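You operate a simulated robot arm through the tools that you are given. There is no shell and no other tool. Be economical: measure what you need, move in short steps, check, and stop when the job is done.

You are at the controls of a simulated robot arm. One attempt, no reset.

## Task
Measure brush C's bristle height and set the green slider to it.
Fine: use the step gauge, draw its stepped slider back, leave the brush in the gauge's nest.

The check looks at the end state, three seconds after you hand in, the way a careful person would. Anything else that was tipped, shoved, dropped, spilled or broken makes it a failure.

## Robot
A 6-joint arm with a two-finger parallel gripper, fixed in place. Base frame: the origin is at the foot of the arm, x ahead of it, y to its left, z up; the work surface is at about z = 0. Readings come in cm, degrees, newtons and seconds.
With the tool pointing down near the work surface it reaches from about 14 to 58 cm from the base axis. Its first joint turns from -66.0 to 66.0 degrees. Payload 2.1 kg.
The tool frame sits at the grasp point between the pads (the TCP): z along the fingers, y along the line on which they close. The tips reach 3 cm beyond it. Largest opening 9.4 cm; finger width 2.8, thickness 1; the body of the gripper, 5 by 9.6 cm, starts 5.5 cm behind the TCP.
Orientation is that of the tool frame in the base frame, as a unit quaternion [x, y, z, w]. With the fingers straight down and closing along the base's y, the tool's x points along the base's -x, its y along +y and its z along -z.

## Interface
- The arm moves only by the tool step_arm. Its argument "series" is a list of rows, each a list of 3 entries, a list of its own where there are three numbers: the shift along the tool's x, y, z in cm, then the turn, a rotation vector about the tool's x, y, z in degrees, then the finger opening in cm, from 0 to 9.4. In form: [[[tx, ty, tz], [rx, ry, rz], hand], ...]. A call has 1 to 10 rows; each row is the pose to reach, as a shift and turn from the pose commanded when the call began, along the tool's axes at that moment. Each row takes 0.2 s and may step no farther than 5 cm and 8.6 degrees from the row before; otherwise, or with a gripper value out of range, the whole call is refused. Where a pose cannot be reached the arm comes as near as it can. A force on the tool above 70 N (or 10 N above the force at the start of the call, whichever is more), or a blocked arm, ends the call early, and 0.2 s more pass. The fingers move at their own pace (about 7.2 cm/s each) and stop on an object; they squeeze with about 20 N. The grip force told is the motor's: it shows also when the fingers shut on nothing. Time passes only in rows, and 0.2 s behind the last, so rows that repeat a pose let the fingers close. It gives the time, the measured TCP pose, the force on the tool (base axes), the opening and the grip force at its end, in the units of the frame above (readings bear some noise), with the torque about the TCP (base axes, N m) and any sound that the robot's microphone picked up.
- Cameras (640 x 400 px; columns grow to the right, rows downward): "scene" is fixed at [4.76, -36.88, 48.02]; the picture's right is [0.83, -0.56, 0.00], its down [-0.35, -0.52, -0.78] and it looks along [0.43, 0.65, -0.62] (base axes); focal length 230 px, centre (320, 200). "wrist" rides on the gripper at [7.6, 1.4, -10.3] in the tool frame; the picture's right is [-0.18, 0.98, 0.00], its down [-0.75, -0.14, -0.64] and it looks along [-0.63, -0.12, 0.77] (tool axes); focal length 243 px, centre (320, 200). There is no depth. A picture from a camera that has moved, and an enlarged one, comes with that camera's place and axes in the base frame and with its lens.
- get_image(camera): a new picture of that camera. No time passes.
- enlarge(camera, box): a new picture of the part [left, top, right, bottom] of that camera's present view, enlarged. No time passes.
- finish_job(): hands the job in; it is judged then, once.

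Go step by step. Nothing tells you positions but the pictures and the camera data: compare them with the known pose of the tool, close in by small moves and look again before you grip or let go. The budget is 120 turns and 64 pictures, counting those below and the enlarged ones. Unless the task says otherwise, let go and move clear before handing in, and close with one line.

The tools are called after "Call:" as name(argument=value, ...) on one line, values as JSON. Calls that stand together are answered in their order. step_arm: Moves the arm, as the interface text tells. Its arguments: {"type":"object","properties":{"series":{"type":"array","items":{"type":"array"}}},"required":["series"]} The other tools are called the same way: get_image (camera) takes a picture; enlarge (camera, box) takes an enlarged picture of a part of a camera's view; finish_job () hands the job in.

At the start:

```text
clock: 0.0
ee_pos: [25.55, -15.06, 33.2]
tcp_rot: [0.0, 1.0, -0.001, 0.001]
wrist_force: [-0.7, 0.4, -0.3]
wrist_torque: [-0.01, -0.02, -0.02]
width: 9.41
finger_force: 0.0
```

scene: 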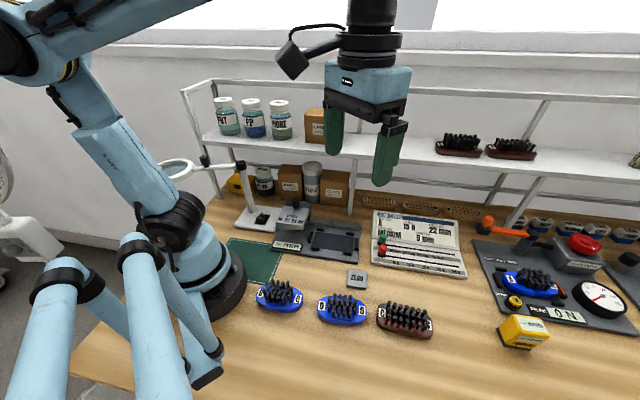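
wrist: 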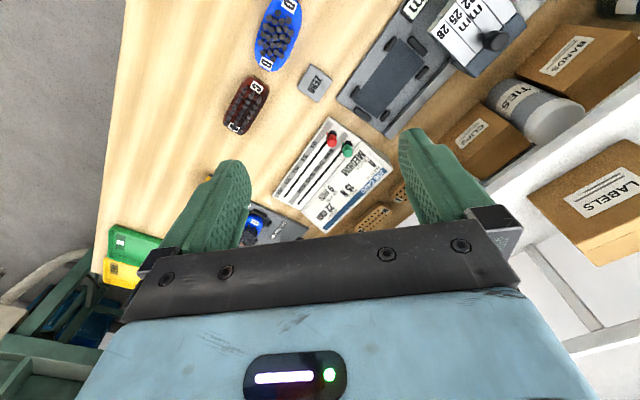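

I see three brushes on the table, a step gauge (left), a card with sliders and another machine at the right. I'll enlarge the key parts first.

Call:
enlarge(camera="scene", box=[220, 180, 380, 280])

Call:
enlarge(camera="scene", box=[340, 200, 480, 288])

Call:
enlarge(camera="wrist", box=[200, 0, 540, 212])

Call:
enlarge(camera="scene", box=[240, 260, 450, 390])

```text
4.00 times, centred on (300, 230) of scene
camera zoom: at [4.76, -36.88, 48.02], right [0.83, -0.56, 0.0], down [-0.35, -0.52, -0.78], along [0.43, 0.65, -0.62], focal length 920 px, centre (400, 80)
```

zoom: 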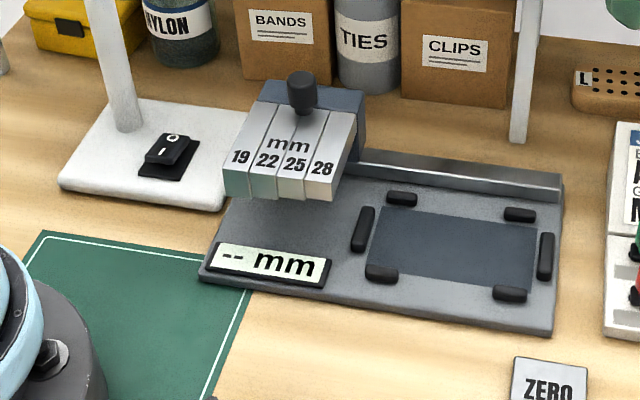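

```text
4.55 times, centred on (410, 244) of scene
camera zoom: at [4.76, -36.88, 48.02], right [0.83, -0.56, 0.0], down [-0.35, -0.52, -0.78], along [0.43, 0.65, -0.62], focal length 1045 px, centre (-89, 0)
```

zoom: 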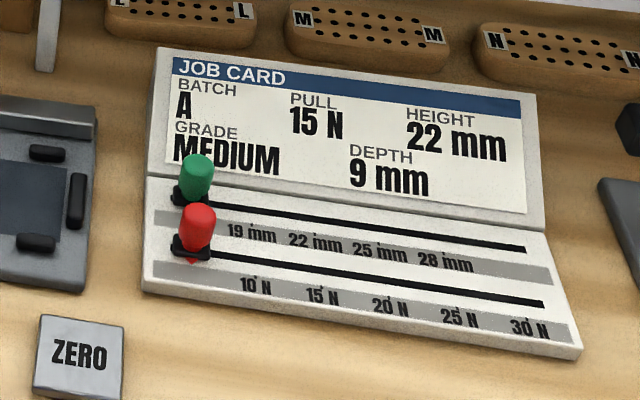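

```text
1.88 times, centred on (370, 106) of wrist
camera zoom: at [17.97, -13.64, 43.38], right [0.18, 0.98, 0.0], down [0.75, -0.14, 0.64], along [0.63, -0.12, -0.77], focal length 457 px, centre (226, 377)
```

zoom: 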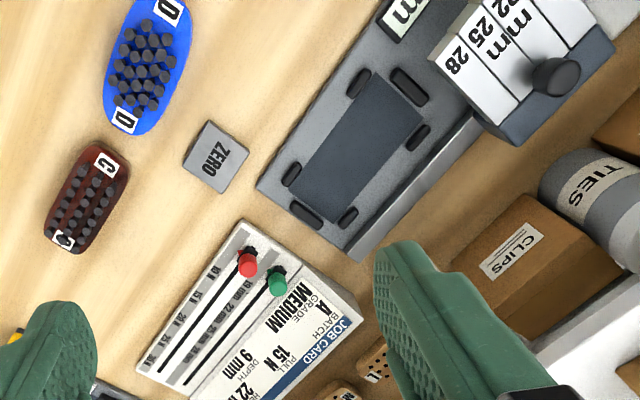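

```text
3.05 times, centred on (345, 325) of scene
camera zoom: at [4.76, -36.88, 48.02], right [0.83, -0.56, 0.0], down [-0.35, -0.52, -0.78], along [0.43, 0.65, -0.62], focal length 701 px, centre (244, -181)
```

zoom: 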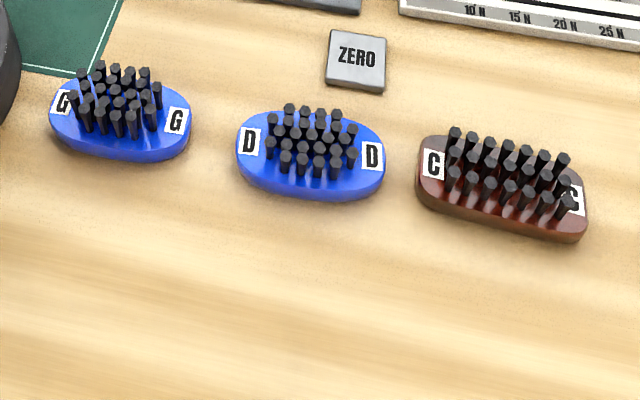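

Brush C is about (29.9, -29.0), lying at about -48°; the nest is about (30.3, -4.7), at about -44°. I move above C and turn the fingers across it.

Call:
step_arm(series=[[[-0.74, -2.35, 2.0], [0, 0, 8.1], 9.4], [[-1.48, -4.7, 4.0], [0, 0, 16.2], 9.4], [[-2.2, -7.05, 6.0], [0, 0, 24.3], 9.4], [[-2.95, -9.4, 8.0], [0, 0, 32.4], 9.4], [[-3.7, -11.75, 10.0], [0, 0, 40.5], 9.4], [[-4.45, -14.1, 12.0], [0, 0, 48.6], 9.4], [[-4.45, -14.1, 12.0], [0, 0, 48.6], 9.4]])

Call:
get_image(camera="wrist")

Call:
get_image(camera="scene")

```text
clock: 1.6
ee_pos: [29.96, -29.3, 21.07]
tcp_rot: [0.413, 0.911, -0.001, 0.0]
wrist_force: [-0.4, -0.3, 1.1]
wrist_torque: [0.02, 0.01, -0.04]
width: 9.41
finger_force: 0.0
```

```text
57 pictures are left
camera wrist: at [26.07, -22.59, 31.21], right [0.86, 0.51, 0.0], down [0.39, -0.66, 0.64], along [0.33, -0.55, -0.77], focal length 243 px, centre (320, 200)
```

wrist: 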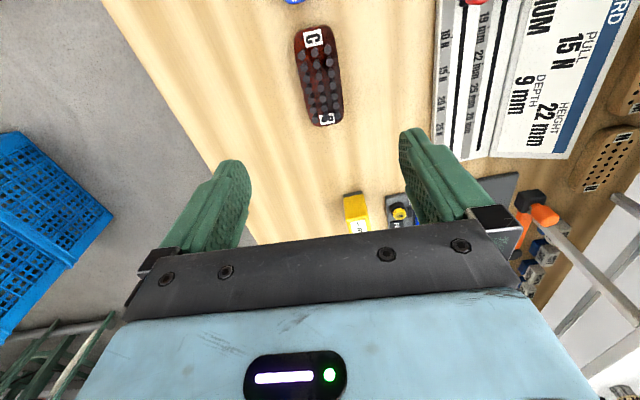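

```text
56 pictures are left
```

scene: 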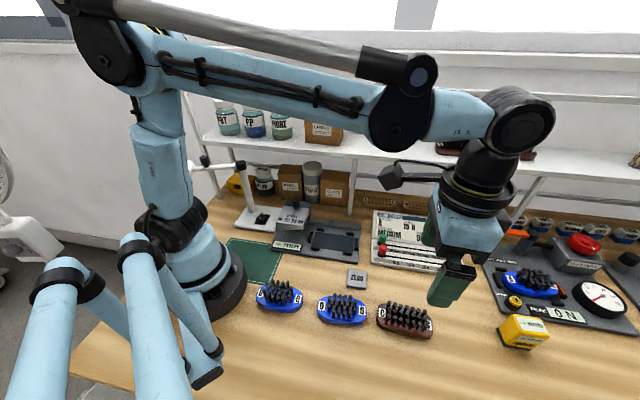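

The gripper is nearly above C and aligned with it. I go down part way, correcting 0.3 cm, and look again.

Call:
step_arm(series=[[[0.1, 0.1, 4], [0, 0, 0], 9.4], [[0.2, 0.2, 8], [0, 0, 0], 9.4], [[0.3, 0.32, 12], [0, 0, 0], 9.4], [[0.3, 0.32, 12], [0, 0, 0], 9.4]])

Call:
get_image(camera="wrist")

Call:
enlarge(camera="scene", box=[340, 240, 500, 340])

```text
clock: 2.6
ee_pos: [30.07, -28.76, 9.03]
tcp_rot: [0.411, 0.912, -0.001, 0.001]
wrist_force: [-0.3, 0.3, 0.2]
wrist_torque: [-0.02, 0.0, 0.02]
width: 9.41
finger_force: 0.1
```

```text
55 pictures are left
camera wrist: at [26.12, -22.18, 19.16], right [0.86, 0.51, 0.0], down [0.39, -0.66, 0.64], along [0.33, -0.55, -0.77], focal length 243 px, centre (320, 200)
```

wrist: 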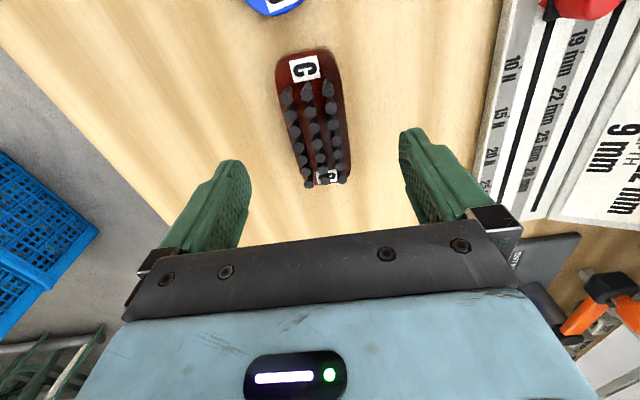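

```text
4.00 times, centred on (420, 290) of scene
camera zoom: at [4.76, -36.88, 48.02], right [0.83, -0.56, 0.0], down [-0.35, -0.52, -0.78], along [0.43, 0.65, -0.62], focal length 920 px, centre (-80, -160)
```

zoom: 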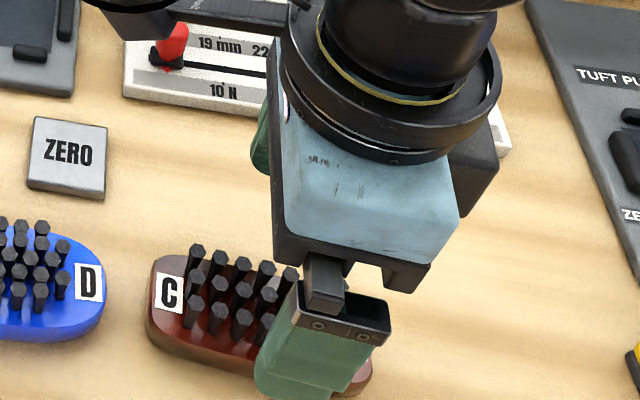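

TCP is centred over C. I lower so the tips are just above the table and close.

Call:
step_arm(series=[[[0, -0.15, 3], [0, 0, 0], 9.4], [[0, -0.15, 5.5], [0, 0, 0], 9.4], [[0, -0.15, 5.5], [0, 0, 0], 9.4], [[0, -0.15, 5.5], [0, 0, 0], 4], [[0, -0.15, 5.5], [0, 0, 0], 3], [[0, -0.15, 5.5], [0, 0, 0], 3], [[0, -0.15, 5.5], [0, 0, 0], 3]])

Call:
get_image(camera="wrist")

```text
clock: 4.2
ee_pos: [30.06, -28.81, 3.49]
tcp_rot: [0.412, 0.911, -0.001, 0.001]
wrist_force: [0.9, -0.9, -0.5]
wrist_torque: [-0.02, 0.04, 0.0]
width: 4.51
finger_force: 19.9
```

```text
53 pictures are left
camera wrist: at [26.08, -22.21, 13.73], right [0.86, 0.51, 0.0], down [0.39, -0.66, 0.64], along [0.33, -0.55, -0.77], focal length 243 px, centre (320, 200)
```

wrist: 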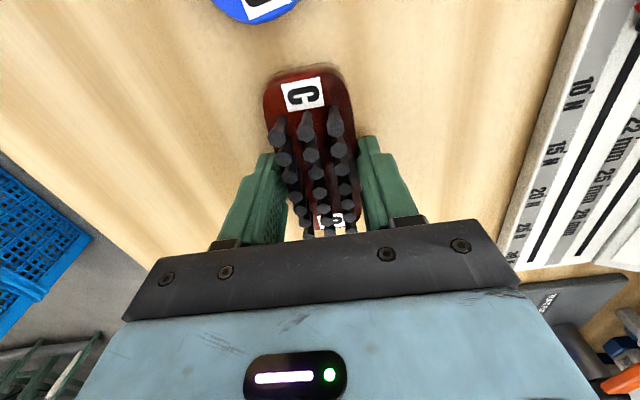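

C is held (4.5 cm wide). I lift and carry it toward the gauge, stopping short to look.

Call:
step_arm(series=[[[0, -0.15, -4], [0, 0, 0], 3], [[0, -0.15, -8], [0, 0, 0], 3], [[0, -0.15, -12], [0, 0, 0], 3], [[3.1, 2.1, -12], [0, 0, 0], 3], [[6.2, 4.15, -12], [0, 0, 0], 3], [[9.3, 6.2, -12], [0, 0, 0], 3], [[12.4, 8.2, -12], [0, 0, 0], 3], [[12.4, 8.2, -12], [0, 0, 0], 3]])

Call:
get_image(camera="wrist")

Call:
get_image(camera="scene")

```text
clock: 6.0
ee_pos: [27.88, -14.13, 15.61]
tcp_rot: [0.411, 0.912, 0.0, 0.0]
wrist_force: [0.2, 0.9, -1.4]
wrist_torque: [0.01, 0.0, 0.0]
width: 4.51
finger_force: 19.4
```

```text
52 pictures are left
camera wrist: at [23.92, -7.43, 25.8], right [0.86, 0.51, 0.0], down [0.39, -0.66, 0.64], along [0.33, -0.55, -0.77], focal length 243 px, centre (320, 200)
```

wrist: 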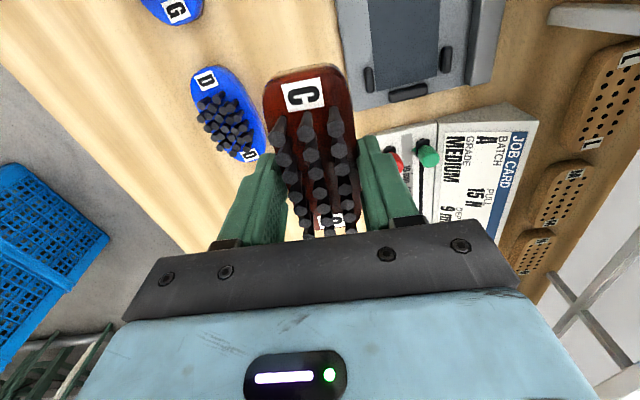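

```text
51 pictures are left
```

scene: 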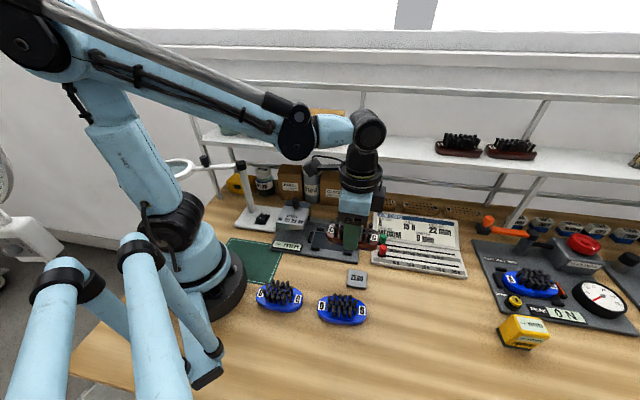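

Brush is secure. I zoom on the nest from here for a sharper position.

Call:
step_arm(series=[[[-2, -3, -3], [0, 0, 0], 3], [[-4, -6, -6], [0, 0, 0], 3], [[-4, -6, -6], [0, 0, 0], 3]])

Call:
enlarge(camera="wrist", box=[320, 0, 600, 175])

Call:
enlarge(camera="scene", box=[240, 180, 400, 280])

```text
clock: 6.8
ee_pos: [26.07, -21.09, 21.69]
tcp_rot: [0.411, 0.911, 0.0, 0.001]
wrist_force: [0.5, 0.8, -0.4]
wrist_torque: [0.03, -0.04, -0.03]
width: 4.53
finger_force: 20.1
```

```text
2.29 times, centred on (460, 88) of wrist
camera zoom: at [22.0, -14.43, 31.85], right [0.86, 0.51, 0.0], down [0.39, -0.66, 0.64], along [0.33, -0.55, -0.77], focal length 555 px, centre (0, 457)
```

zoom: 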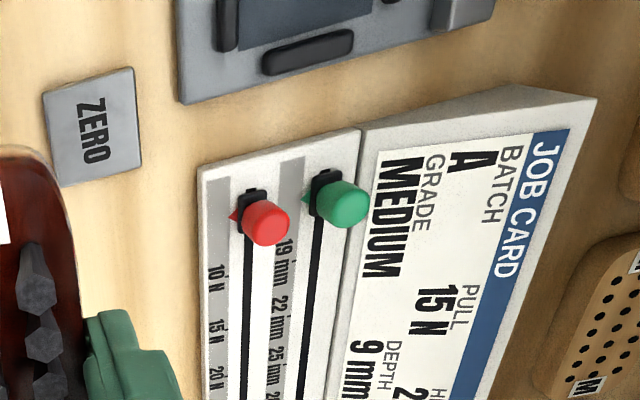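

```text
4.00 times, centred on (320, 230) of scene
camera zoom: at [4.76, -36.88, 48.02], right [0.83, -0.56, 0.0], down [-0.35, -0.52, -0.78], along [0.43, 0.65, -0.62], focal length 920 px, centre (320, 80)
```

zoom: 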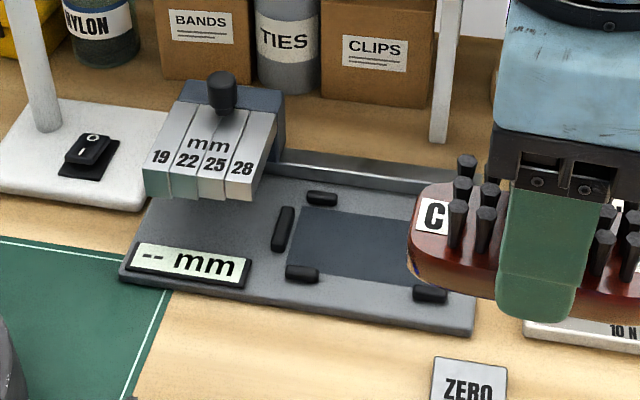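

The nest is out of the wrist view here, so I move to a spot beside and above it where the brush doesn't hide it.

Call:
step_arm(series=[[[3.2, 1.3, -1.7], [0, 0, 0], 3], [[6.4, 2.6, -3.4], [0, 0, 0], 3], [[9.5, 4, -5], [0, 0, 0], 3], [[9.5, 4, -5], [0, 0, 0], 3]])

Call:
get_image(camera="wrist")

Call:
enlarge(camera="wrist", box=[300, 0, 500, 125])

```text
clock: 7.8
ee_pos: [22.71, -11.25, 26.74]
tcp_rot: [0.412, 0.911, -0.001, 0.001]
wrist_force: [0.0, 0.6, -0.4]
wrist_torque: [-0.01, 0.0, 0.03]
width: 4.52
finger_force: 19.8
```

```text
48 pictures are left
camera wrist: at [18.78, -4.55, 36.99], right [0.86, 0.51, 0.0], down [0.39, -0.66, 0.64], along [0.33, -0.55, -0.77], focal length 243 px, centre (320, 200)
```

wrist: 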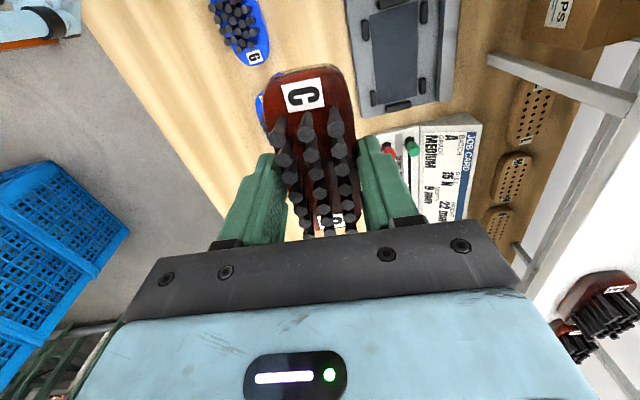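

```text
3.20 times, centred on (400, 62) of wrist
camera zoom: at [18.78, -4.55, 36.99], right [0.86, 0.51, 0.0], down [0.39, -0.66, 0.64], along [0.33, -0.55, -0.77], focal length 776 px, centre (64, 640)
```

zoom: 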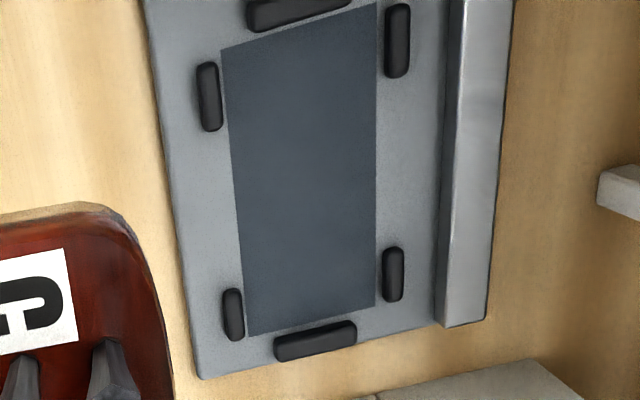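

The nest centre is (30.4, -4.8) with its long axis at -45.3°, so I turn the brush 3.5° and go to about z = 12 above it.

Call:
step_arm(series=[[[-0.05, 2.5, 3.5], [0, 0, -1], 3], [[-0.1, 5, 7], [0, 0, -2], 3], [[-0.15, 7.5, 10.5], [0, 0, -3], 3], [[-0.22, 10.04, 14.5], [0, 0, -3.5], 3], [[-0.22, 10.04, 14.5], [0, 0, -3.5], 3]])

Call:
get_image(camera="wrist")

Call:
enlarge(camera="scene", box=[240, 170, 400, 270])

```text
clock: 9.0
ee_pos: [30.51, -4.69, 12.24]
tcp_rot: [0.384, 0.923, 0.0, 0.001]
wrist_force: [0.2, -0.2, -0.6]
wrist_torque: [-0.01, -0.03, 0.0]
width: 4.51
finger_force: 19.5
```

```text
46 pictures are left
camera wrist: at [26.16, 1.62, 22.43], right [0.83, 0.56, 0.0], down [0.43, -0.63, 0.64], along [0.36, -0.53, -0.77], focal length 243 px, centre (320, 200)
```

wrist: 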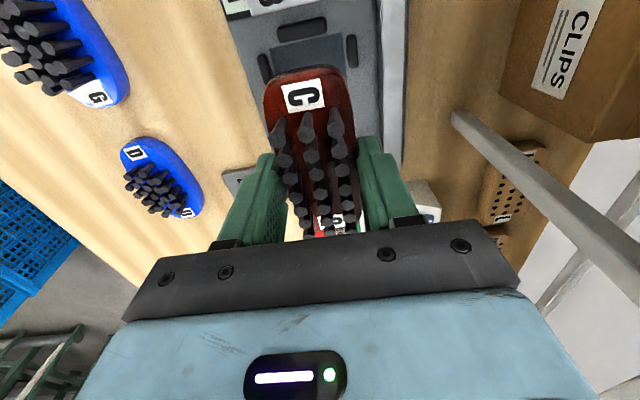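

```text
4.00 times, centred on (320, 220) of scene
camera zoom: at [4.76, -36.88, 48.02], right [0.83, -0.56, 0.0], down [-0.35, -0.52, -0.78], along [0.43, 0.65, -0.62], focal length 920 px, centre (320, 120)
```

zoom: 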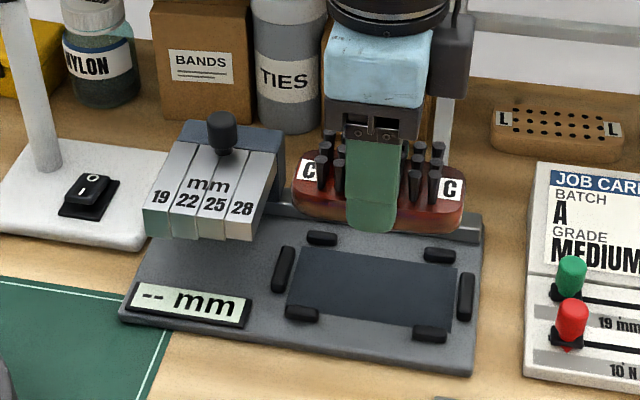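

Aligned and above the nest. I lower to about z = 6.5 and check the pads around the brush.

Call:
step_arm(series=[[[0.05, -0.1, 3], [0, 0, 0], 3], [[0.1, -0.15, 5.6], [0, 0, 0], 3], [[0.1, -0.15, 5.6], [0, 0, 0], 3]])

Call:
enlarge(camera="wrist", box=[200, 0, 440, 150])

Call:
enlarge(camera="scene", box=[280, 200, 400, 275])

```text
clock: 9.8
ee_pos: [30.2, -5.04, 6.72]
tcp_rot: [0.384, 0.924, 0.0, 0.0]
wrist_force: [-0.2, 0.9, -0.9]
wrist_torque: [-0.01, -0.04, -0.02]
width: 4.49
finger_force: 20.1
```

```text
2.67 times, centred on (320, 75) of wrist
camera zoom: at [25.9, 1.43, 16.88], right [0.83, 0.56, 0.0], down [0.43, -0.63, 0.64], along [0.36, -0.53, -0.77], focal length 647 px, centre (320, 533)
```

zoom: 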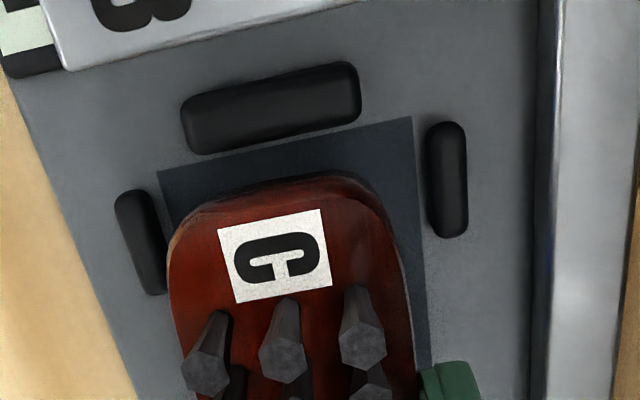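

```text
5.33 times, centred on (340, 238) of scene
camera zoom: at [4.76, -36.88, 48.02], right [0.83, -0.56, 0.0], down [-0.35, -0.52, -0.78], along [0.43, 0.65, -0.62], focal length 1226 px, centre (213, 0)
```

zoom: 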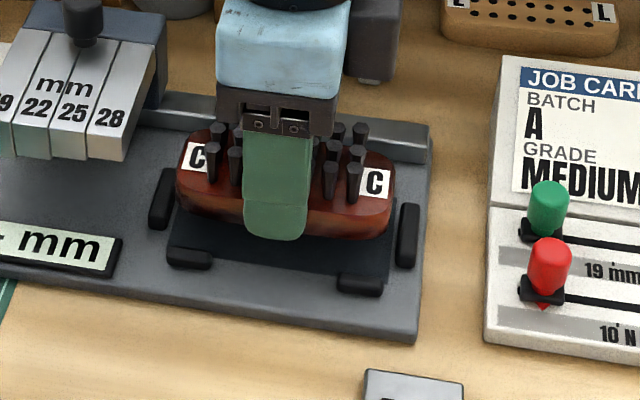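

The brush sits about 0.25 cm toward the front of the nest. I correct that and lower to just above the floor.

Call:
step_arm(series=[[[-0.07, 0.25, 0], [0, 0, 0], 3], [[-0.07, 0.25, 1.0], [0, 0, 0], 3], [[-0.07, 0.25, 1.7], [0, 0, 0], 3], [[-0.07, 0.25, 1.7], [0, 0, 0], 3]])

Call:
enlarge(camera="scene", box=[280, 200, 400, 275])

Call:
enlarge(camera="wrist", box=[200, 0, 440, 150])

```text
clock: 10.8
ee_pos: [30.39, -4.92, 4.78]
tcp_rot: [0.383, 0.924, 0.0, 0.001]
wrist_force: [-0.2, 0.3, -0.8]
wrist_torque: [-0.01, 0.0, -0.05]
width: 4.53
finger_force: 19.7
```

```text
5.33 times, centred on (340, 238) of scene
camera zoom: at [4.76, -36.88, 48.02], right [0.83, -0.56, 0.0], down [-0.35, -0.52, -0.78], along [0.43, 0.65, -0.62], focal length 1226 px, centre (213, 0)
```

zoom: 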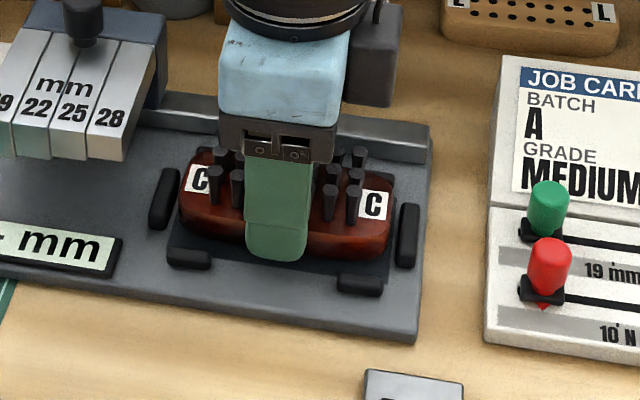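

```text
2.67 times, centred on (320, 75) of wrist
camera zoom: at [26.15, 1.6, 15.05], right [0.83, 0.56, 0.0], down [0.43, -0.63, 0.64], along [0.36, -0.53, -0.77], focal length 647 px, centre (320, 533)
```

zoom: 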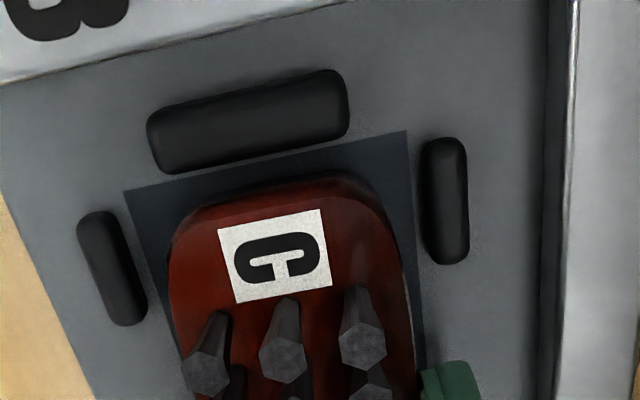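

Well placed inside the pads. I lower in small steps until contact.

Call:
step_arm(series=[[[0, 0, 0.1], [0, 0, 0], 3], [[0, 0, 0.2], [0, 0, 0], 3], [[0, 0, 0.3], [0, 0, 0], 3], [[0, 0, 0.3], [0, 0, 0], 3]])

```text
clock: 11.8
ee_pos: [30.44, -4.73, 4.48]
tcp_rot: [0.384, 0.923, 0.0, 0.002]
wrist_force: [0.0, -0.1, -1.3]
wrist_torque: [-0.01, -0.02, -0.03]
width: 4.52
finger_force: 20.4
```

Call:
step_arm(series=[[[0, 0, 0.1], [0, 0, 0], 3], [[0, 0, 0.2], [0, 0, 0], 3], [[0, 0, 0.2], [0, 0, 0], 3]])

Call:
enlarge(camera="scene", box=[280, 200, 400, 275])

```text
clock: 12.6
ee_pos: [30.46, -4.76, 4.4]
tcp_rot: [0.383, 0.924, 0.0, 0.0]
wrist_force: [1.3, 1.9, 16.2]
wrist_torque: [0.02, -0.09, -0.02]
width: 4.51
finger_force: 20.3
```

```text
5.33 times, centred on (340, 238) of scene
camera zoom: at [4.75, -36.88, 48.02], right [0.83, -0.56, 0.0], down [-0.35, -0.52, -0.78], along [0.43, 0.65, -0.62], focal length 1226 px, centre (213, 0)
```

zoom: 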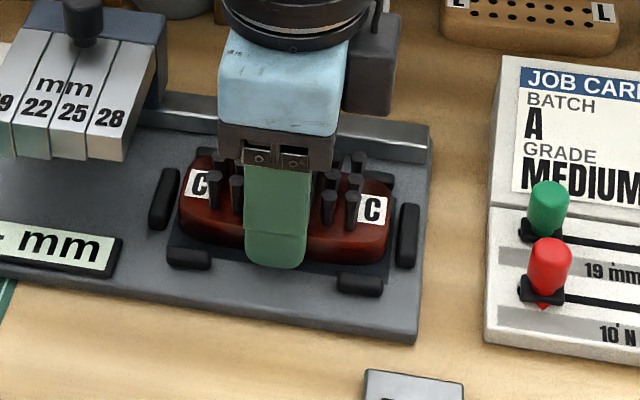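

Contact: the brush is on the nest floor. I ease off, open a little, and lift away.

Call:
step_arm(series=[[[0, 0, -0.1], [0, 0, 0], 3], [[0, 0, -0.1], [0, 0, 0], 6.3], [[0, 0, -0.1], [0, 0, 0], 6.3], [[0, 0, -0.1], [0, 0, 0], 6.3], [[0, 0, -3], [0, 0, 0], 6.3], [[0, 0, -7.5], [0, 0, 0], 6.3], [[0, 0, -12], [0, 0, 0], 6.3], [[0, 0, -15], [0, 0, 0], 6.3]])

Call:
get_image(camera="wrist")

Call:
enlarge(camera="scene", box=[260, 190, 400, 275])

```text
clock: 14.4
ee_pos: [30.51, -4.7, 19.49]
tcp_rot: [0.383, 0.924, 0.0, 0.0]
wrist_force: [-0.4, 0.4, -0.2]
wrist_torque: [0.01, -0.03, -0.02]
width: 6.28
finger_force: 0.0
```

```text
39 pictures are left
camera wrist: at [26.13, 1.67, 29.6], right [0.83, 0.56, 0.0], down [0.43, -0.63, 0.64], along [0.36, -0.53, -0.77], focal length 243 px, centre (320, 200)
```

wrist: 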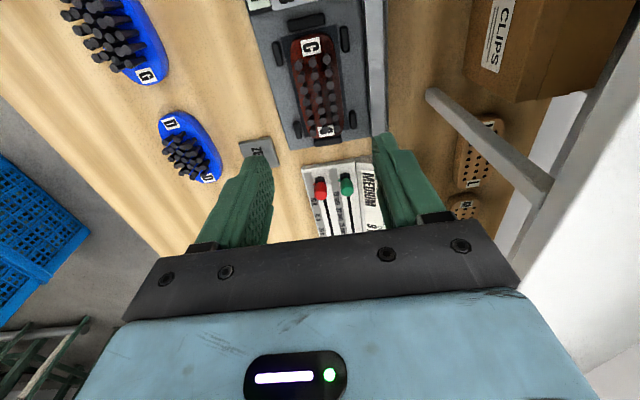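

```text
4.57 times, centred on (330, 232) of scene
camera zoom: at [4.76, -36.88, 48.02], right [0.83, -0.56, 0.0], down [-0.35, -0.52, -0.78], along [0.43, 0.65, -0.62], focal length 1051 px, centre (274, 51)
```

zoom: 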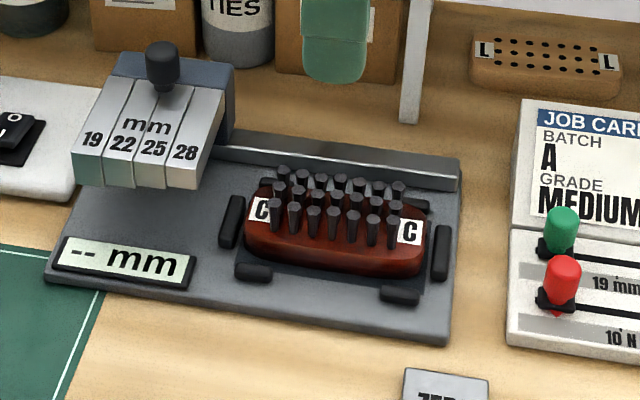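

Brush C is seated in the nest. Now I move over toward the slider's knob to see it with the wrist camera.

Call:
step_arm(series=[[[4.5, 0, 0], [0, 0, 0], 6.3], [[9, 0, 0], [0, 0, 0], 6.3], [[9, 0, 0], [0, 0, 0], 6.3]])

Call:
get_image(camera="wrist")

Call:
get_image(camera="scene")

```text
clock: 15.2
ee_pos: [24.1, 1.45, 19.43]
tcp_rot: [0.384, 0.923, 0.0, 0.001]
wrist_force: [0.1, 1.1, -0.4]
wrist_torque: [-0.01, -0.04, -0.02]
width: 6.3
finger_force: 0.2
```

```text
37 pictures are left
camera wrist: at [19.74, 7.87, 29.63], right [0.83, 0.56, 0.0], down [0.43, -0.63, 0.64], along [0.36, -0.53, -0.77], focal length 243 px, centre (320, 200)
```

wrist: 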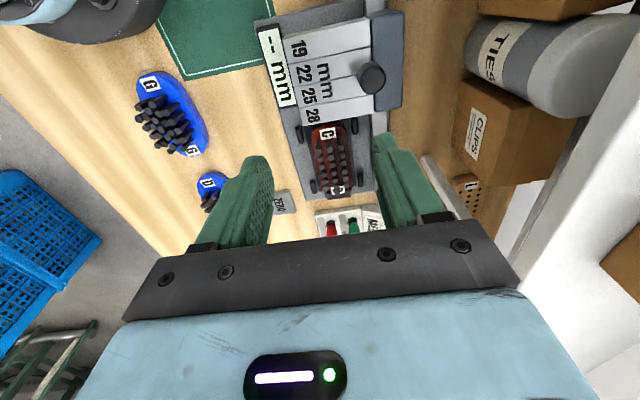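

```text
36 pictures are left
```

scene: 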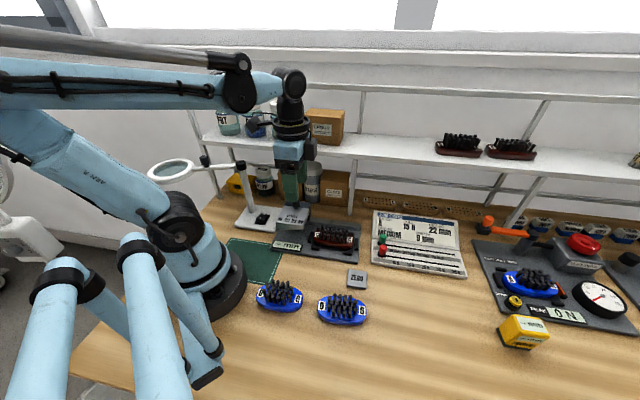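

The knob is about (25.5, 6.2) with its top near z = 10. I zoom for its details before approaching.

Call:
enlarge(camera="wrist", box=[250, 0, 430, 112])

Call:
enlarge(camera="scene", box=[264, 190, 328, 230])

```text
3.56 times, centred on (340, 56) of wrist
camera zoom: at [19.74, 7.87, 29.63], right [0.83, 0.56, 0.0], down [0.43, -0.63, 0.64], along [0.36, -0.53, -0.77], focal length 863 px, centre (249, 712)
```

zoom: 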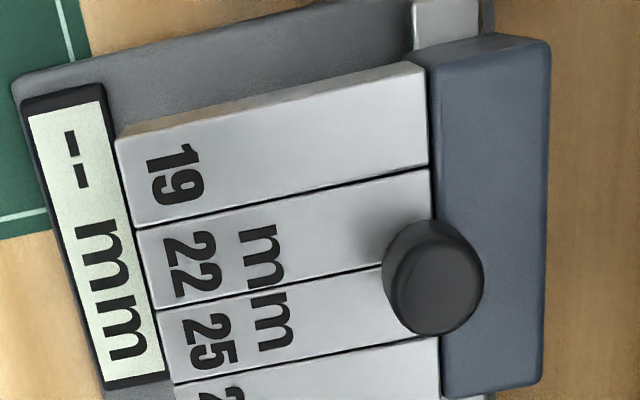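

```text
10.00 times, centred on (296, 210) of scene
camera zoom: at [4.76, -36.88, 48.02], right [0.83, -0.56, 0.0], down [-0.35, -0.52, -0.78], along [0.43, 0.65, -0.62], focal length 2299 px, centre (560, 100)
```

zoom: 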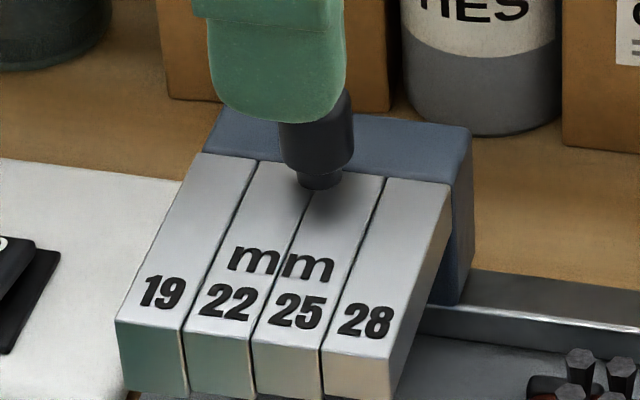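

Knob is ~2.1 cm in diameter, z 8–10.2, on (25.6, 6.1). I go above it and look.

Call:
step_arm(series=[[[1.12, 2.17, 0], [0, 0, 0], 6], [[2.24, 4.34, 0], [0, 0, 0], 6], [[2.24, 4.34, 4.9], [0, 0, 0], 6], [[2.24, 4.34, 4.9], [0, 0, 0], 6]])

Call:
get_image(camera="wrist")

Call:
enlarge(camera="scene", box=[230, 130, 358, 210])

```text
clock: 16.2
ee_pos: [25.78, 6.08, 14.52]
tcp_rot: [0.383, 0.924, 0.0, 0.001]
wrist_force: [-0.6, -0.2, 0.6]
wrist_torque: [0.03, 0.03, 0.04]
width: 5.99
finger_force: 0.1
```

```text
33 pictures are left
camera wrist: at [21.41, 12.52, 24.76], right [0.83, 0.56, 0.0], down [0.43, -0.63, 0.64], along [0.36, -0.53, -0.77], focal length 243 px, centre (320, 200)
```

wrist: 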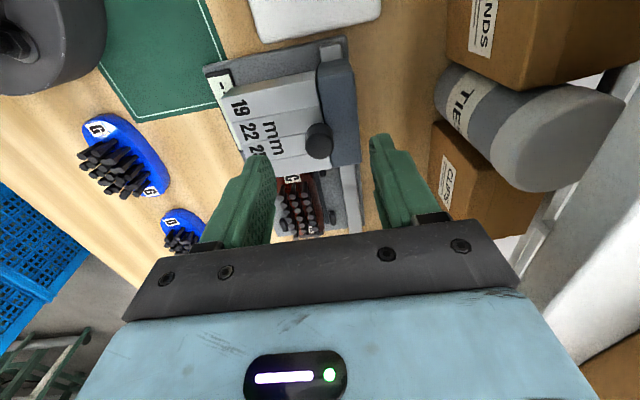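

```text
5.00 times, centred on (294, 170) of scene
camera zoom: at [4.76, -36.88, 48.02], right [0.83, -0.56, 0.0], down [-0.35, -0.52, -0.78], along [0.43, 0.65, -0.62], focal length 1150 px, centre (450, 350)
```

zoom: 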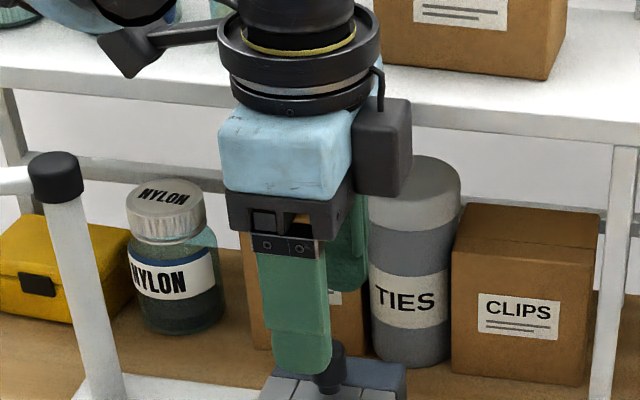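

Knob is about 0.45 cm further along tool x. I shift and lower around it, then look before closing.

Call:
step_arm(series=[[[0.45, 0, 0], [0, 0, 0], 5], [[0.45, 0, 1.7], [0, 0, 0], 5], [[0.45, 0, 3.2], [0, 0, 0], 5], [[0.45, 0, 3.2], [0, 0, 0], 5]])

Call:
get_image(camera="wrist")

Call:
enlarge(camera="scene", box=[246, 160, 342, 220])

```text
clock: 17.2
ee_pos: [25.45, 6.44, 11.15]
tcp_rot: [0.384, 0.923, 0.0, 0.001]
wrist_force: [0.4, 0.0, -0.3]
wrist_torque: [0.01, -0.04, 0.0]
width: 4.99
finger_force: 0.1
```

```text
31 pictures are left
camera wrist: at [21.05, 12.83, 21.34], right [0.83, 0.56, 0.0], down [0.43, -0.63, 0.64], along [0.36, -0.53, -0.77], focal length 243 px, centre (320, 200)
```

wrist: 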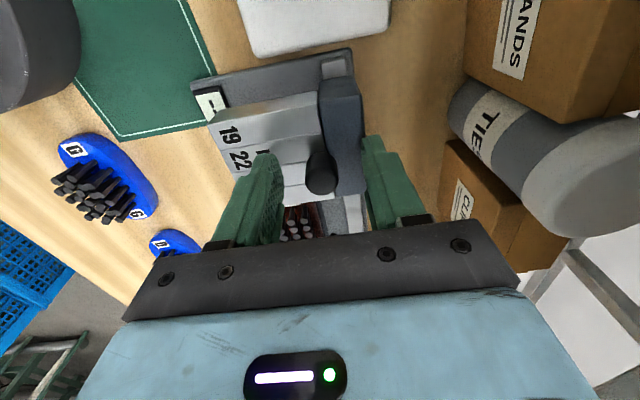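

```text
6.67 times, centred on (294, 190) of scene
camera zoom: at [4.76, -36.88, 48.02], right [0.83, -0.56, 0.0], down [-0.35, -0.52, -0.78], along [0.43, 0.65, -0.62], focal length 1533 px, centre (493, 267)
```

zoom: 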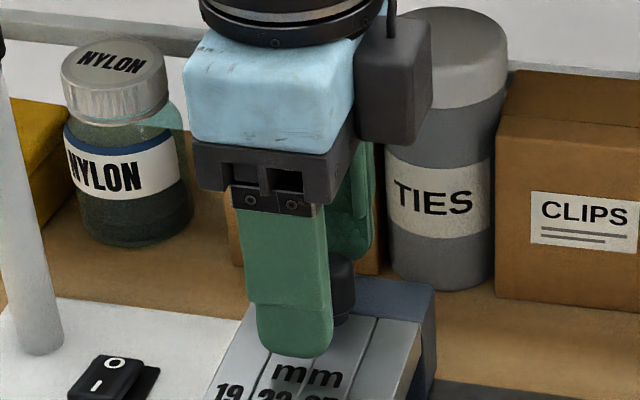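

Tips straddle the knob and it is about 0.4 cm off along tool x; I correct and close gently.

Call:
step_arm(series=[[[-0.4, 0, 0], [0, 0, 0], 5], [[-0.4, 0, 0], [0, 0, 0], 3], [[-0.4, 0, 0], [0, 0, 0], 1.2], [[-0.4, 0, 0], [0, 0, 0], 1.2], [[-0.4, 0, 0], [0, 0, 0], 1.2]])

Call:
enlarge(camera="scene", box=[246, 180, 374, 260])

```text
clock: 18.4
ee_pos: [25.72, 6.29, 11.18]
tcp_rot: [0.384, 0.924, 0.0, 0.0]
wrist_force: [3.3, 4.2, -6.0]
wrist_torque: [0.12, -0.09, 0.0]
width: 1.94
finger_force: 45.3
```

```text
5.00 times, centred on (310, 220) of scene
camera zoom: at [4.76, -36.88, 48.02], right [0.83, -0.56, 0.0], down [-0.35, -0.52, -0.78], along [0.43, 0.65, -0.62], focal length 1150 px, centre (370, 100)
```

zoom: 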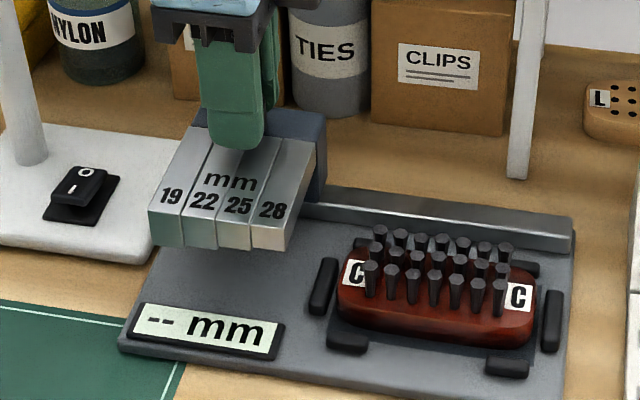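

Knob gripped. I slide the slider toward the brush (tool -x) in small moves, watching the force.

Call:
step_arm(series=[[[-0.3, 0.08, 0], [0, 0, 0], 1.2], [[-0.6, 0.08, 0], [0, 0, 0], 1.2], [[-1.0, 0.08, 0], [0, 0, 0], 1.2], [[-1.4, 0.08, 0], [0, 0, 0], 1.2], [[-1.8, 0.08, 0], [0, 0, 0], 1.2]])

Call:
enlarge(camera="scene", box=[246, 180, 374, 260])

```text
clock: 19.6
ee_pos: [26.79, 5.02, 11.23]
tcp_rot: [0.383, 0.924, -0.002, 0.0]
wrist_force: [-12.0, -9.4, -17.5]
wrist_torque: [-0.21, 0.37, 0.0]
width: 1.91
finger_force: 44.7
```

```text
5.00 times, centred on (310, 220) of scene
camera zoom: at [4.76, -36.88, 48.02], right [0.83, -0.56, 0.0], down [-0.35, -0.52, -0.78], along [0.43, 0.65, -0.62], focal length 1150 px, centre (370, 100)
```

zoom: 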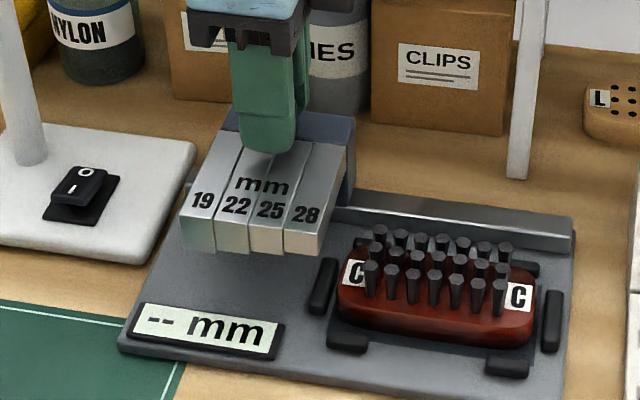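

The slider moves freely. I relieve the side force slightly and continue.

Call:
step_arm(series=[[[0, -0.06, 0.04], [0, 0, 0], 1.2], [[-0.4, -0.06, 0.04], [0, 0, 0], 1.2], [[-0.8, -0.06, 0.04], [0, 0, 0], 1.2], [[-1.2, -0.06, 0.04], [0, 0, 0], 1.2], [[-1.6, -0.06, 0.04], [0, 0, 0], 1.2]])

```text
clock: 20.8
ee_pos: [27.99, 3.89, 11.18]
tcp_rot: [0.383, 0.924, -0.001, 0.0]
wrist_force: [-10.4, -9.1, -38.1]
wrist_torque: [-0.16, 0.33, -0.01]
width: 1.89
finger_force: 45.4
```

The knob is pulling the tool down, so I ease lower a bit before going on.

Call:
step_arm(series=[[[0, -0.03, 0.1], [0, 0, 0], 1.2], [[0, -0.06, 0.15], [0, 0, 0], 1.2], [[0, -0.06, 0.15], [0, 0, 0], 1.2]])

```text
clock: 21.6
ee_pos: [28.06, 3.84, 11.2]
tcp_rot: [0.383, 0.924, -0.002, 0.001]
wrist_force: [-11.3, -12.1, 37.1]
wrist_torque: [-0.35, 0.37, -0.03]
width: 1.94
finger_force: 44.7
```

Call:
step_arm(series=[[[0, -0.06, -0.07], [0, 0, 0], 1.2], [[-0.3, -0.08, -0.07], [0, 0, 0], 1.2], [[-0.6, -0.08, -0.07], [0, 0, 0], 1.2], [[-0.6, -0.08, -0.07], [0, 0, 0], 1.2]])

Call:
enlarge(camera="scene", box=[246, 180, 374, 260])

```text
clock: 22.6
ee_pos: [28.44, 3.4, 11.18]
tcp_rot: [0.383, 0.924, 0.001, 0.001]
wrist_force: [1.0, 1.8, 12.7]
wrist_torque: [0.21, 0.03, 0.02]
width: 1.92
finger_force: 45.3
```

```text
5.00 times, centred on (310, 220) of scene
camera zoom: at [4.76, -36.88, 48.02], right [0.83, -0.56, 0.0], down [-0.35, -0.52, -0.78], along [0.43, 0.65, -0.62], focal length 1150 px, centre (370, 100)
```

zoom: 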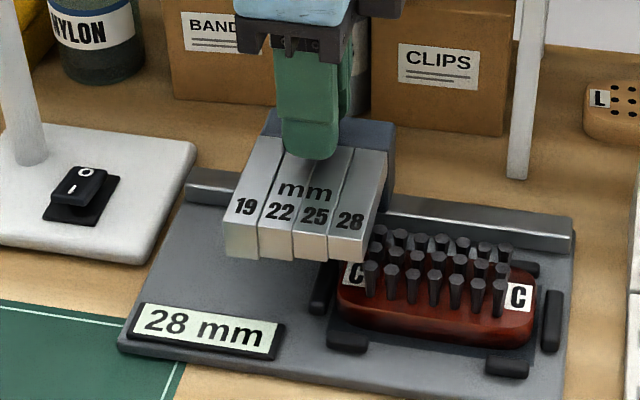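

Display now reads "28 mm" as the first step reaches the bristles. I go on gently until it is stopped.

Call:
step_arm(series=[[[-0.3, -0.02, -0.02], [0, 0, 0], 1.2], [[-0.6, -0.03, -0.02], [0, 0, 0], 1.2], [[-0.9, -0.04, -0.02], [0, 0, 0], 1.2], [[-0.9, -0.04, -0.02], [0, 0, 0], 1.2]])

Call:
enlarge(camera="scene", box=[246, 180, 374, 260])

```text
clock: 23.6
ee_pos: [29.09, 2.83, 11.24]
tcp_rot: [0.383, 0.924, 0.002, 0.002]
wrist_force: [19.2, 19.5, -15.3]
wrist_torque: [0.69, -0.17, 0.09]
width: 1.92
finger_force: 44.4
```

```text
5.00 times, centred on (310, 220) of scene
camera zoom: at [4.77, -36.88, 48.02], right [0.83, -0.56, 0.0], down [-0.35, -0.52, -0.78], along [0.43, 0.65, -0.62], focal length 1150 px, centre (370, 100)
```

zoom: 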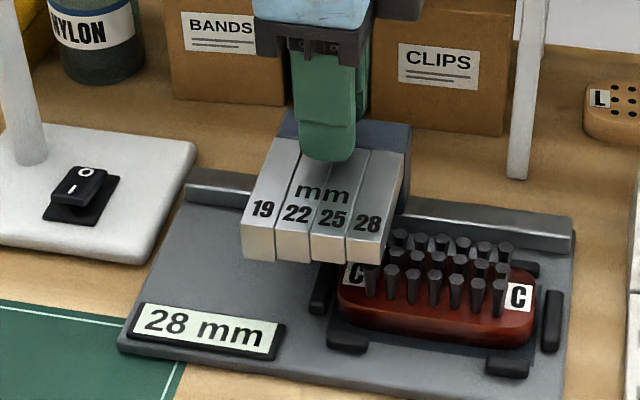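

Call:
step_arm(series=[[[0, 0.08, 0.03], [0, 0, 0], 1.2], [[-0.3, 0.08, 0.03], [0, 0, 0], 1.2], [[-0.6, 0.08, 0.03], [0, 0, 0], 1.2], [[-0.9, 0.08, 0.03], [0, 0, 0], 1.2], [[-0.9, 0.08, 0.03], [0, 0, 0], 1.2]])

Call:
enlarge(camera="scene", box=[246, 180, 374, 260])

```text
clock: 24.8
ee_pos: [29.62, 2.2, 11.21]
tcp_rot: [0.384, 0.923, 0.0, 0.001]
wrist_force: [9.6, 10.7, 22.6]
wrist_torque: [0.36, -0.26, 0.01]
width: 1.9
finger_force: 45.4
```

```text
5.00 times, centred on (310, 220) of scene
camera zoom: at [4.75, -36.88, 48.02], right [0.83, -0.56, 0.0], down [-0.35, -0.52, -0.78], along [0.43, 0.65, -0.62], focal length 1150 px, centre (370, 100)
```

zoom: 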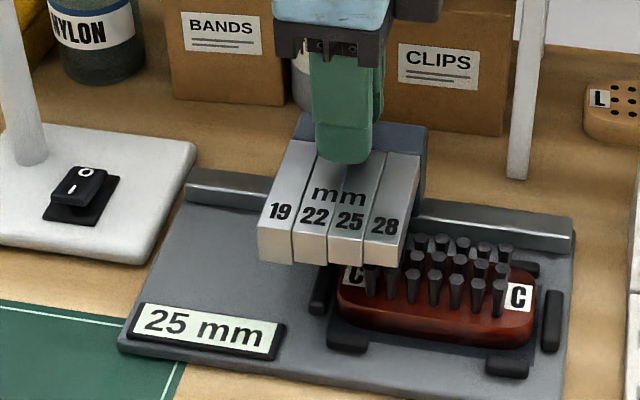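

Now it reads 25 mm and still moves freely; I continue.

Call:
step_arm(series=[[[-0.3, 0.05, -0.03], [0, 0, 0], 1.2], [[-0.6, 0.05, -0.03], [0, 0, 0], 1.2], [[-0.9, 0.05, -0.03], [0, 0, 0], 1.2], [[-0.9, 0.05, -0.03], [0, 0, 0], 1.2]])

Call:
enlarge(camera="scene", box=[246, 180, 374, 260])

```text
clock: 25.8
ee_pos: [30.45, 1.49, 11.29]
tcp_rot: [0.383, 0.924, -0.001, 0.0]
wrist_force: [1.0, 1.9, 16.1]
wrist_torque: [0.09, -0.02, 0.03]
width: 1.9
finger_force: 45.4
```

```text
5.00 times, centred on (310, 220) of scene
camera zoom: at [4.75, -36.88, 48.02], right [0.83, -0.56, 0.0], down [-0.35, -0.52, -0.78], along [0.43, 0.65, -0.62], focal length 1150 px, centre (370, 100)
```

zoom: 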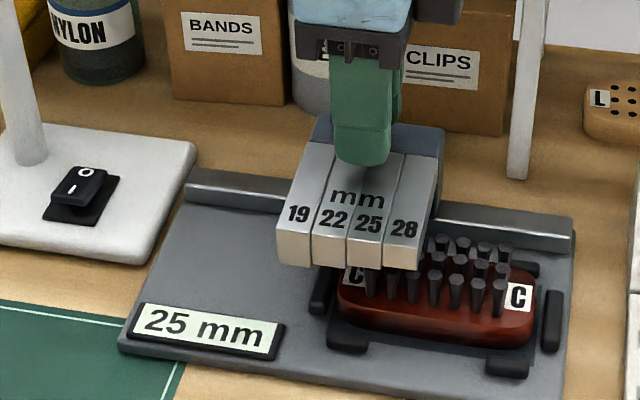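

Call:
step_arm(series=[[[-0.25, 0.0, -0.02], [0, 0, 0], 1.2], [[-0.5, 0.0, -0.02], [0, 0, 0], 1.2], [[-0.75, 0.0, -0.02], [0, 0, 0], 1.2], [[-0.75, 0.0, -0.02], [0, 0, 0], 1.2]])

Call:
enlarge(camera="scene", box=[246, 180, 374, 260])

```text
clock: 26.8
ee_pos: [30.81, 0.96, 11.19]
tcp_rot: [0.383, 0.924, -0.001, 0.0]
wrist_force: [-0.1, -1.6, -12.0]
wrist_torque: [0.04, 0.09, -0.03]
width: 1.92
finger_force: 45.4
```

```text
5.00 times, centred on (310, 220) of scene
camera zoom: at [4.76, -36.88, 48.02], right [0.83, -0.56, 0.0], down [-0.35, -0.52, -0.78], along [0.43, 0.65, -0.62], focal length 1150 px, centre (370, 100)
```

zoom: 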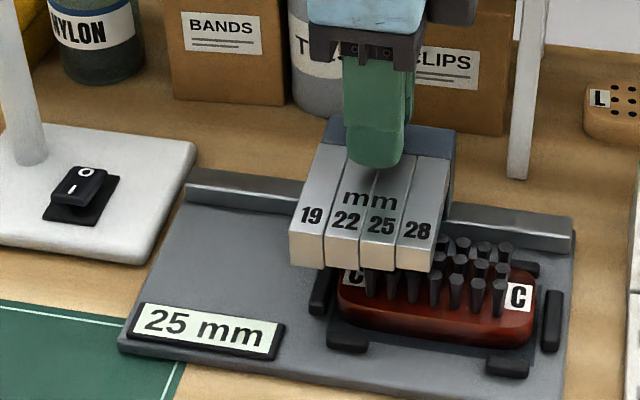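

Call:
step_arm(series=[[[-0.2, 0.0, 0.02], [0, 0, 0], 1.2], [[-0.4, 0.0, 0.02], [0, 0, 0], 1.2], [[-0.6, 0.0, 0.02], [0, 0, 0], 1.2], [[-0.6, 0.0, 0.02], [0, 0, 0], 1.2]])

Call:
enlarge(camera="scene", box=[246, 180, 374, 260])

```text
clock: 27.8
ee_pos: [31.35, 0.6, 11.09]
tcp_rot: [0.384, 0.923, -0.001, 0.0]
wrist_force: [-4.8, -5.2, -37.2]
wrist_torque: [-0.03, 0.25, 0.0]
width: 1.93
finger_force: 45.3
```

```text
5.00 times, centred on (310, 220) of scene
camera zoom: at [4.77, -36.88, 48.01], right [0.83, -0.56, 0.0], down [-0.35, -0.52, -0.78], along [0.43, 0.65, -0.62], focal length 1150 px, centre (370, 100)
```

zoom: 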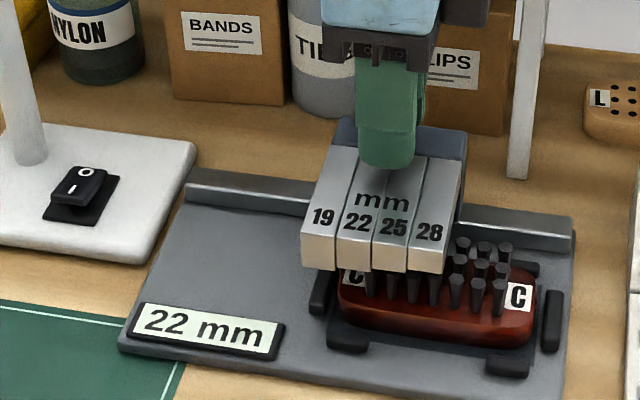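

Reads 22 mm, still unblocked. I relieve the vertical strain and go on in finer steps.

Call:
step_arm(series=[[[0, -0.02, 0.07], [0, 0, 0], 1.2], [[-0.2, -0.02, 0.07], [0, 0, 0], 1.2], [[-0.4, -0.02, 0.07], [0, 0, 0], 1.2], [[-0.6, -0.02, 0.07], [0, 0, 0], 1.2], [[-0.6, -0.02, 0.07], [0, 0, 0], 1.2]])

```text
clock: 29.0
ee_pos: [31.76, 0.11, 11.13]
tcp_rot: [0.383, 0.924, -0.002, 0.001]
wrist_force: [-10.5, -10.0, 30.7]
wrist_torque: [-0.13, 0.53, -0.05]
width: 1.89
finger_force: 45.6
```

Call:
step_arm(series=[[[0, -0.05, -0.06], [0, 0, 0], 1.2], [[-0.2, -0.05, -0.06], [0, 0, 0], 1.2], [[-0.4, -0.05, -0.06], [0, 0, 0], 1.2], [[-0.6, -0.05, -0.06], [0, 0, 0], 1.2], [[-0.6, -0.05, -0.06], [0, 0, 0], 1.2]])

Call:
enlarge(camera="scene", box=[246, 180, 374, 260])

```text
clock: 30.2
ee_pos: [31.95, -0.19, 11.08]
tcp_rot: [0.382, 0.924, 0.002, -0.002]
wrist_force: [-18.3, 21.4, -14.1]
wrist_torque: [0.29, 0.16, 0.06]
width: 1.9
finger_force: 44.8
```

```text
5.00 times, centred on (310, 220) of scene
camera zoom: at [4.76, -36.88, 48.02], right [0.83, -0.56, 0.0], down [-0.35, -0.52, -0.78], along [0.43, 0.65, -0.62], focal length 1150 px, centre (370, 100)
```

zoom: 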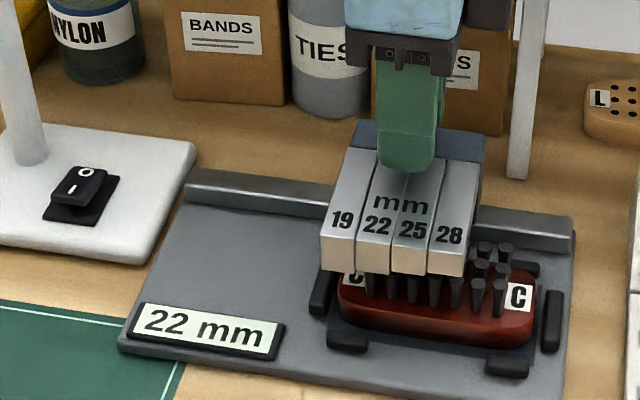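

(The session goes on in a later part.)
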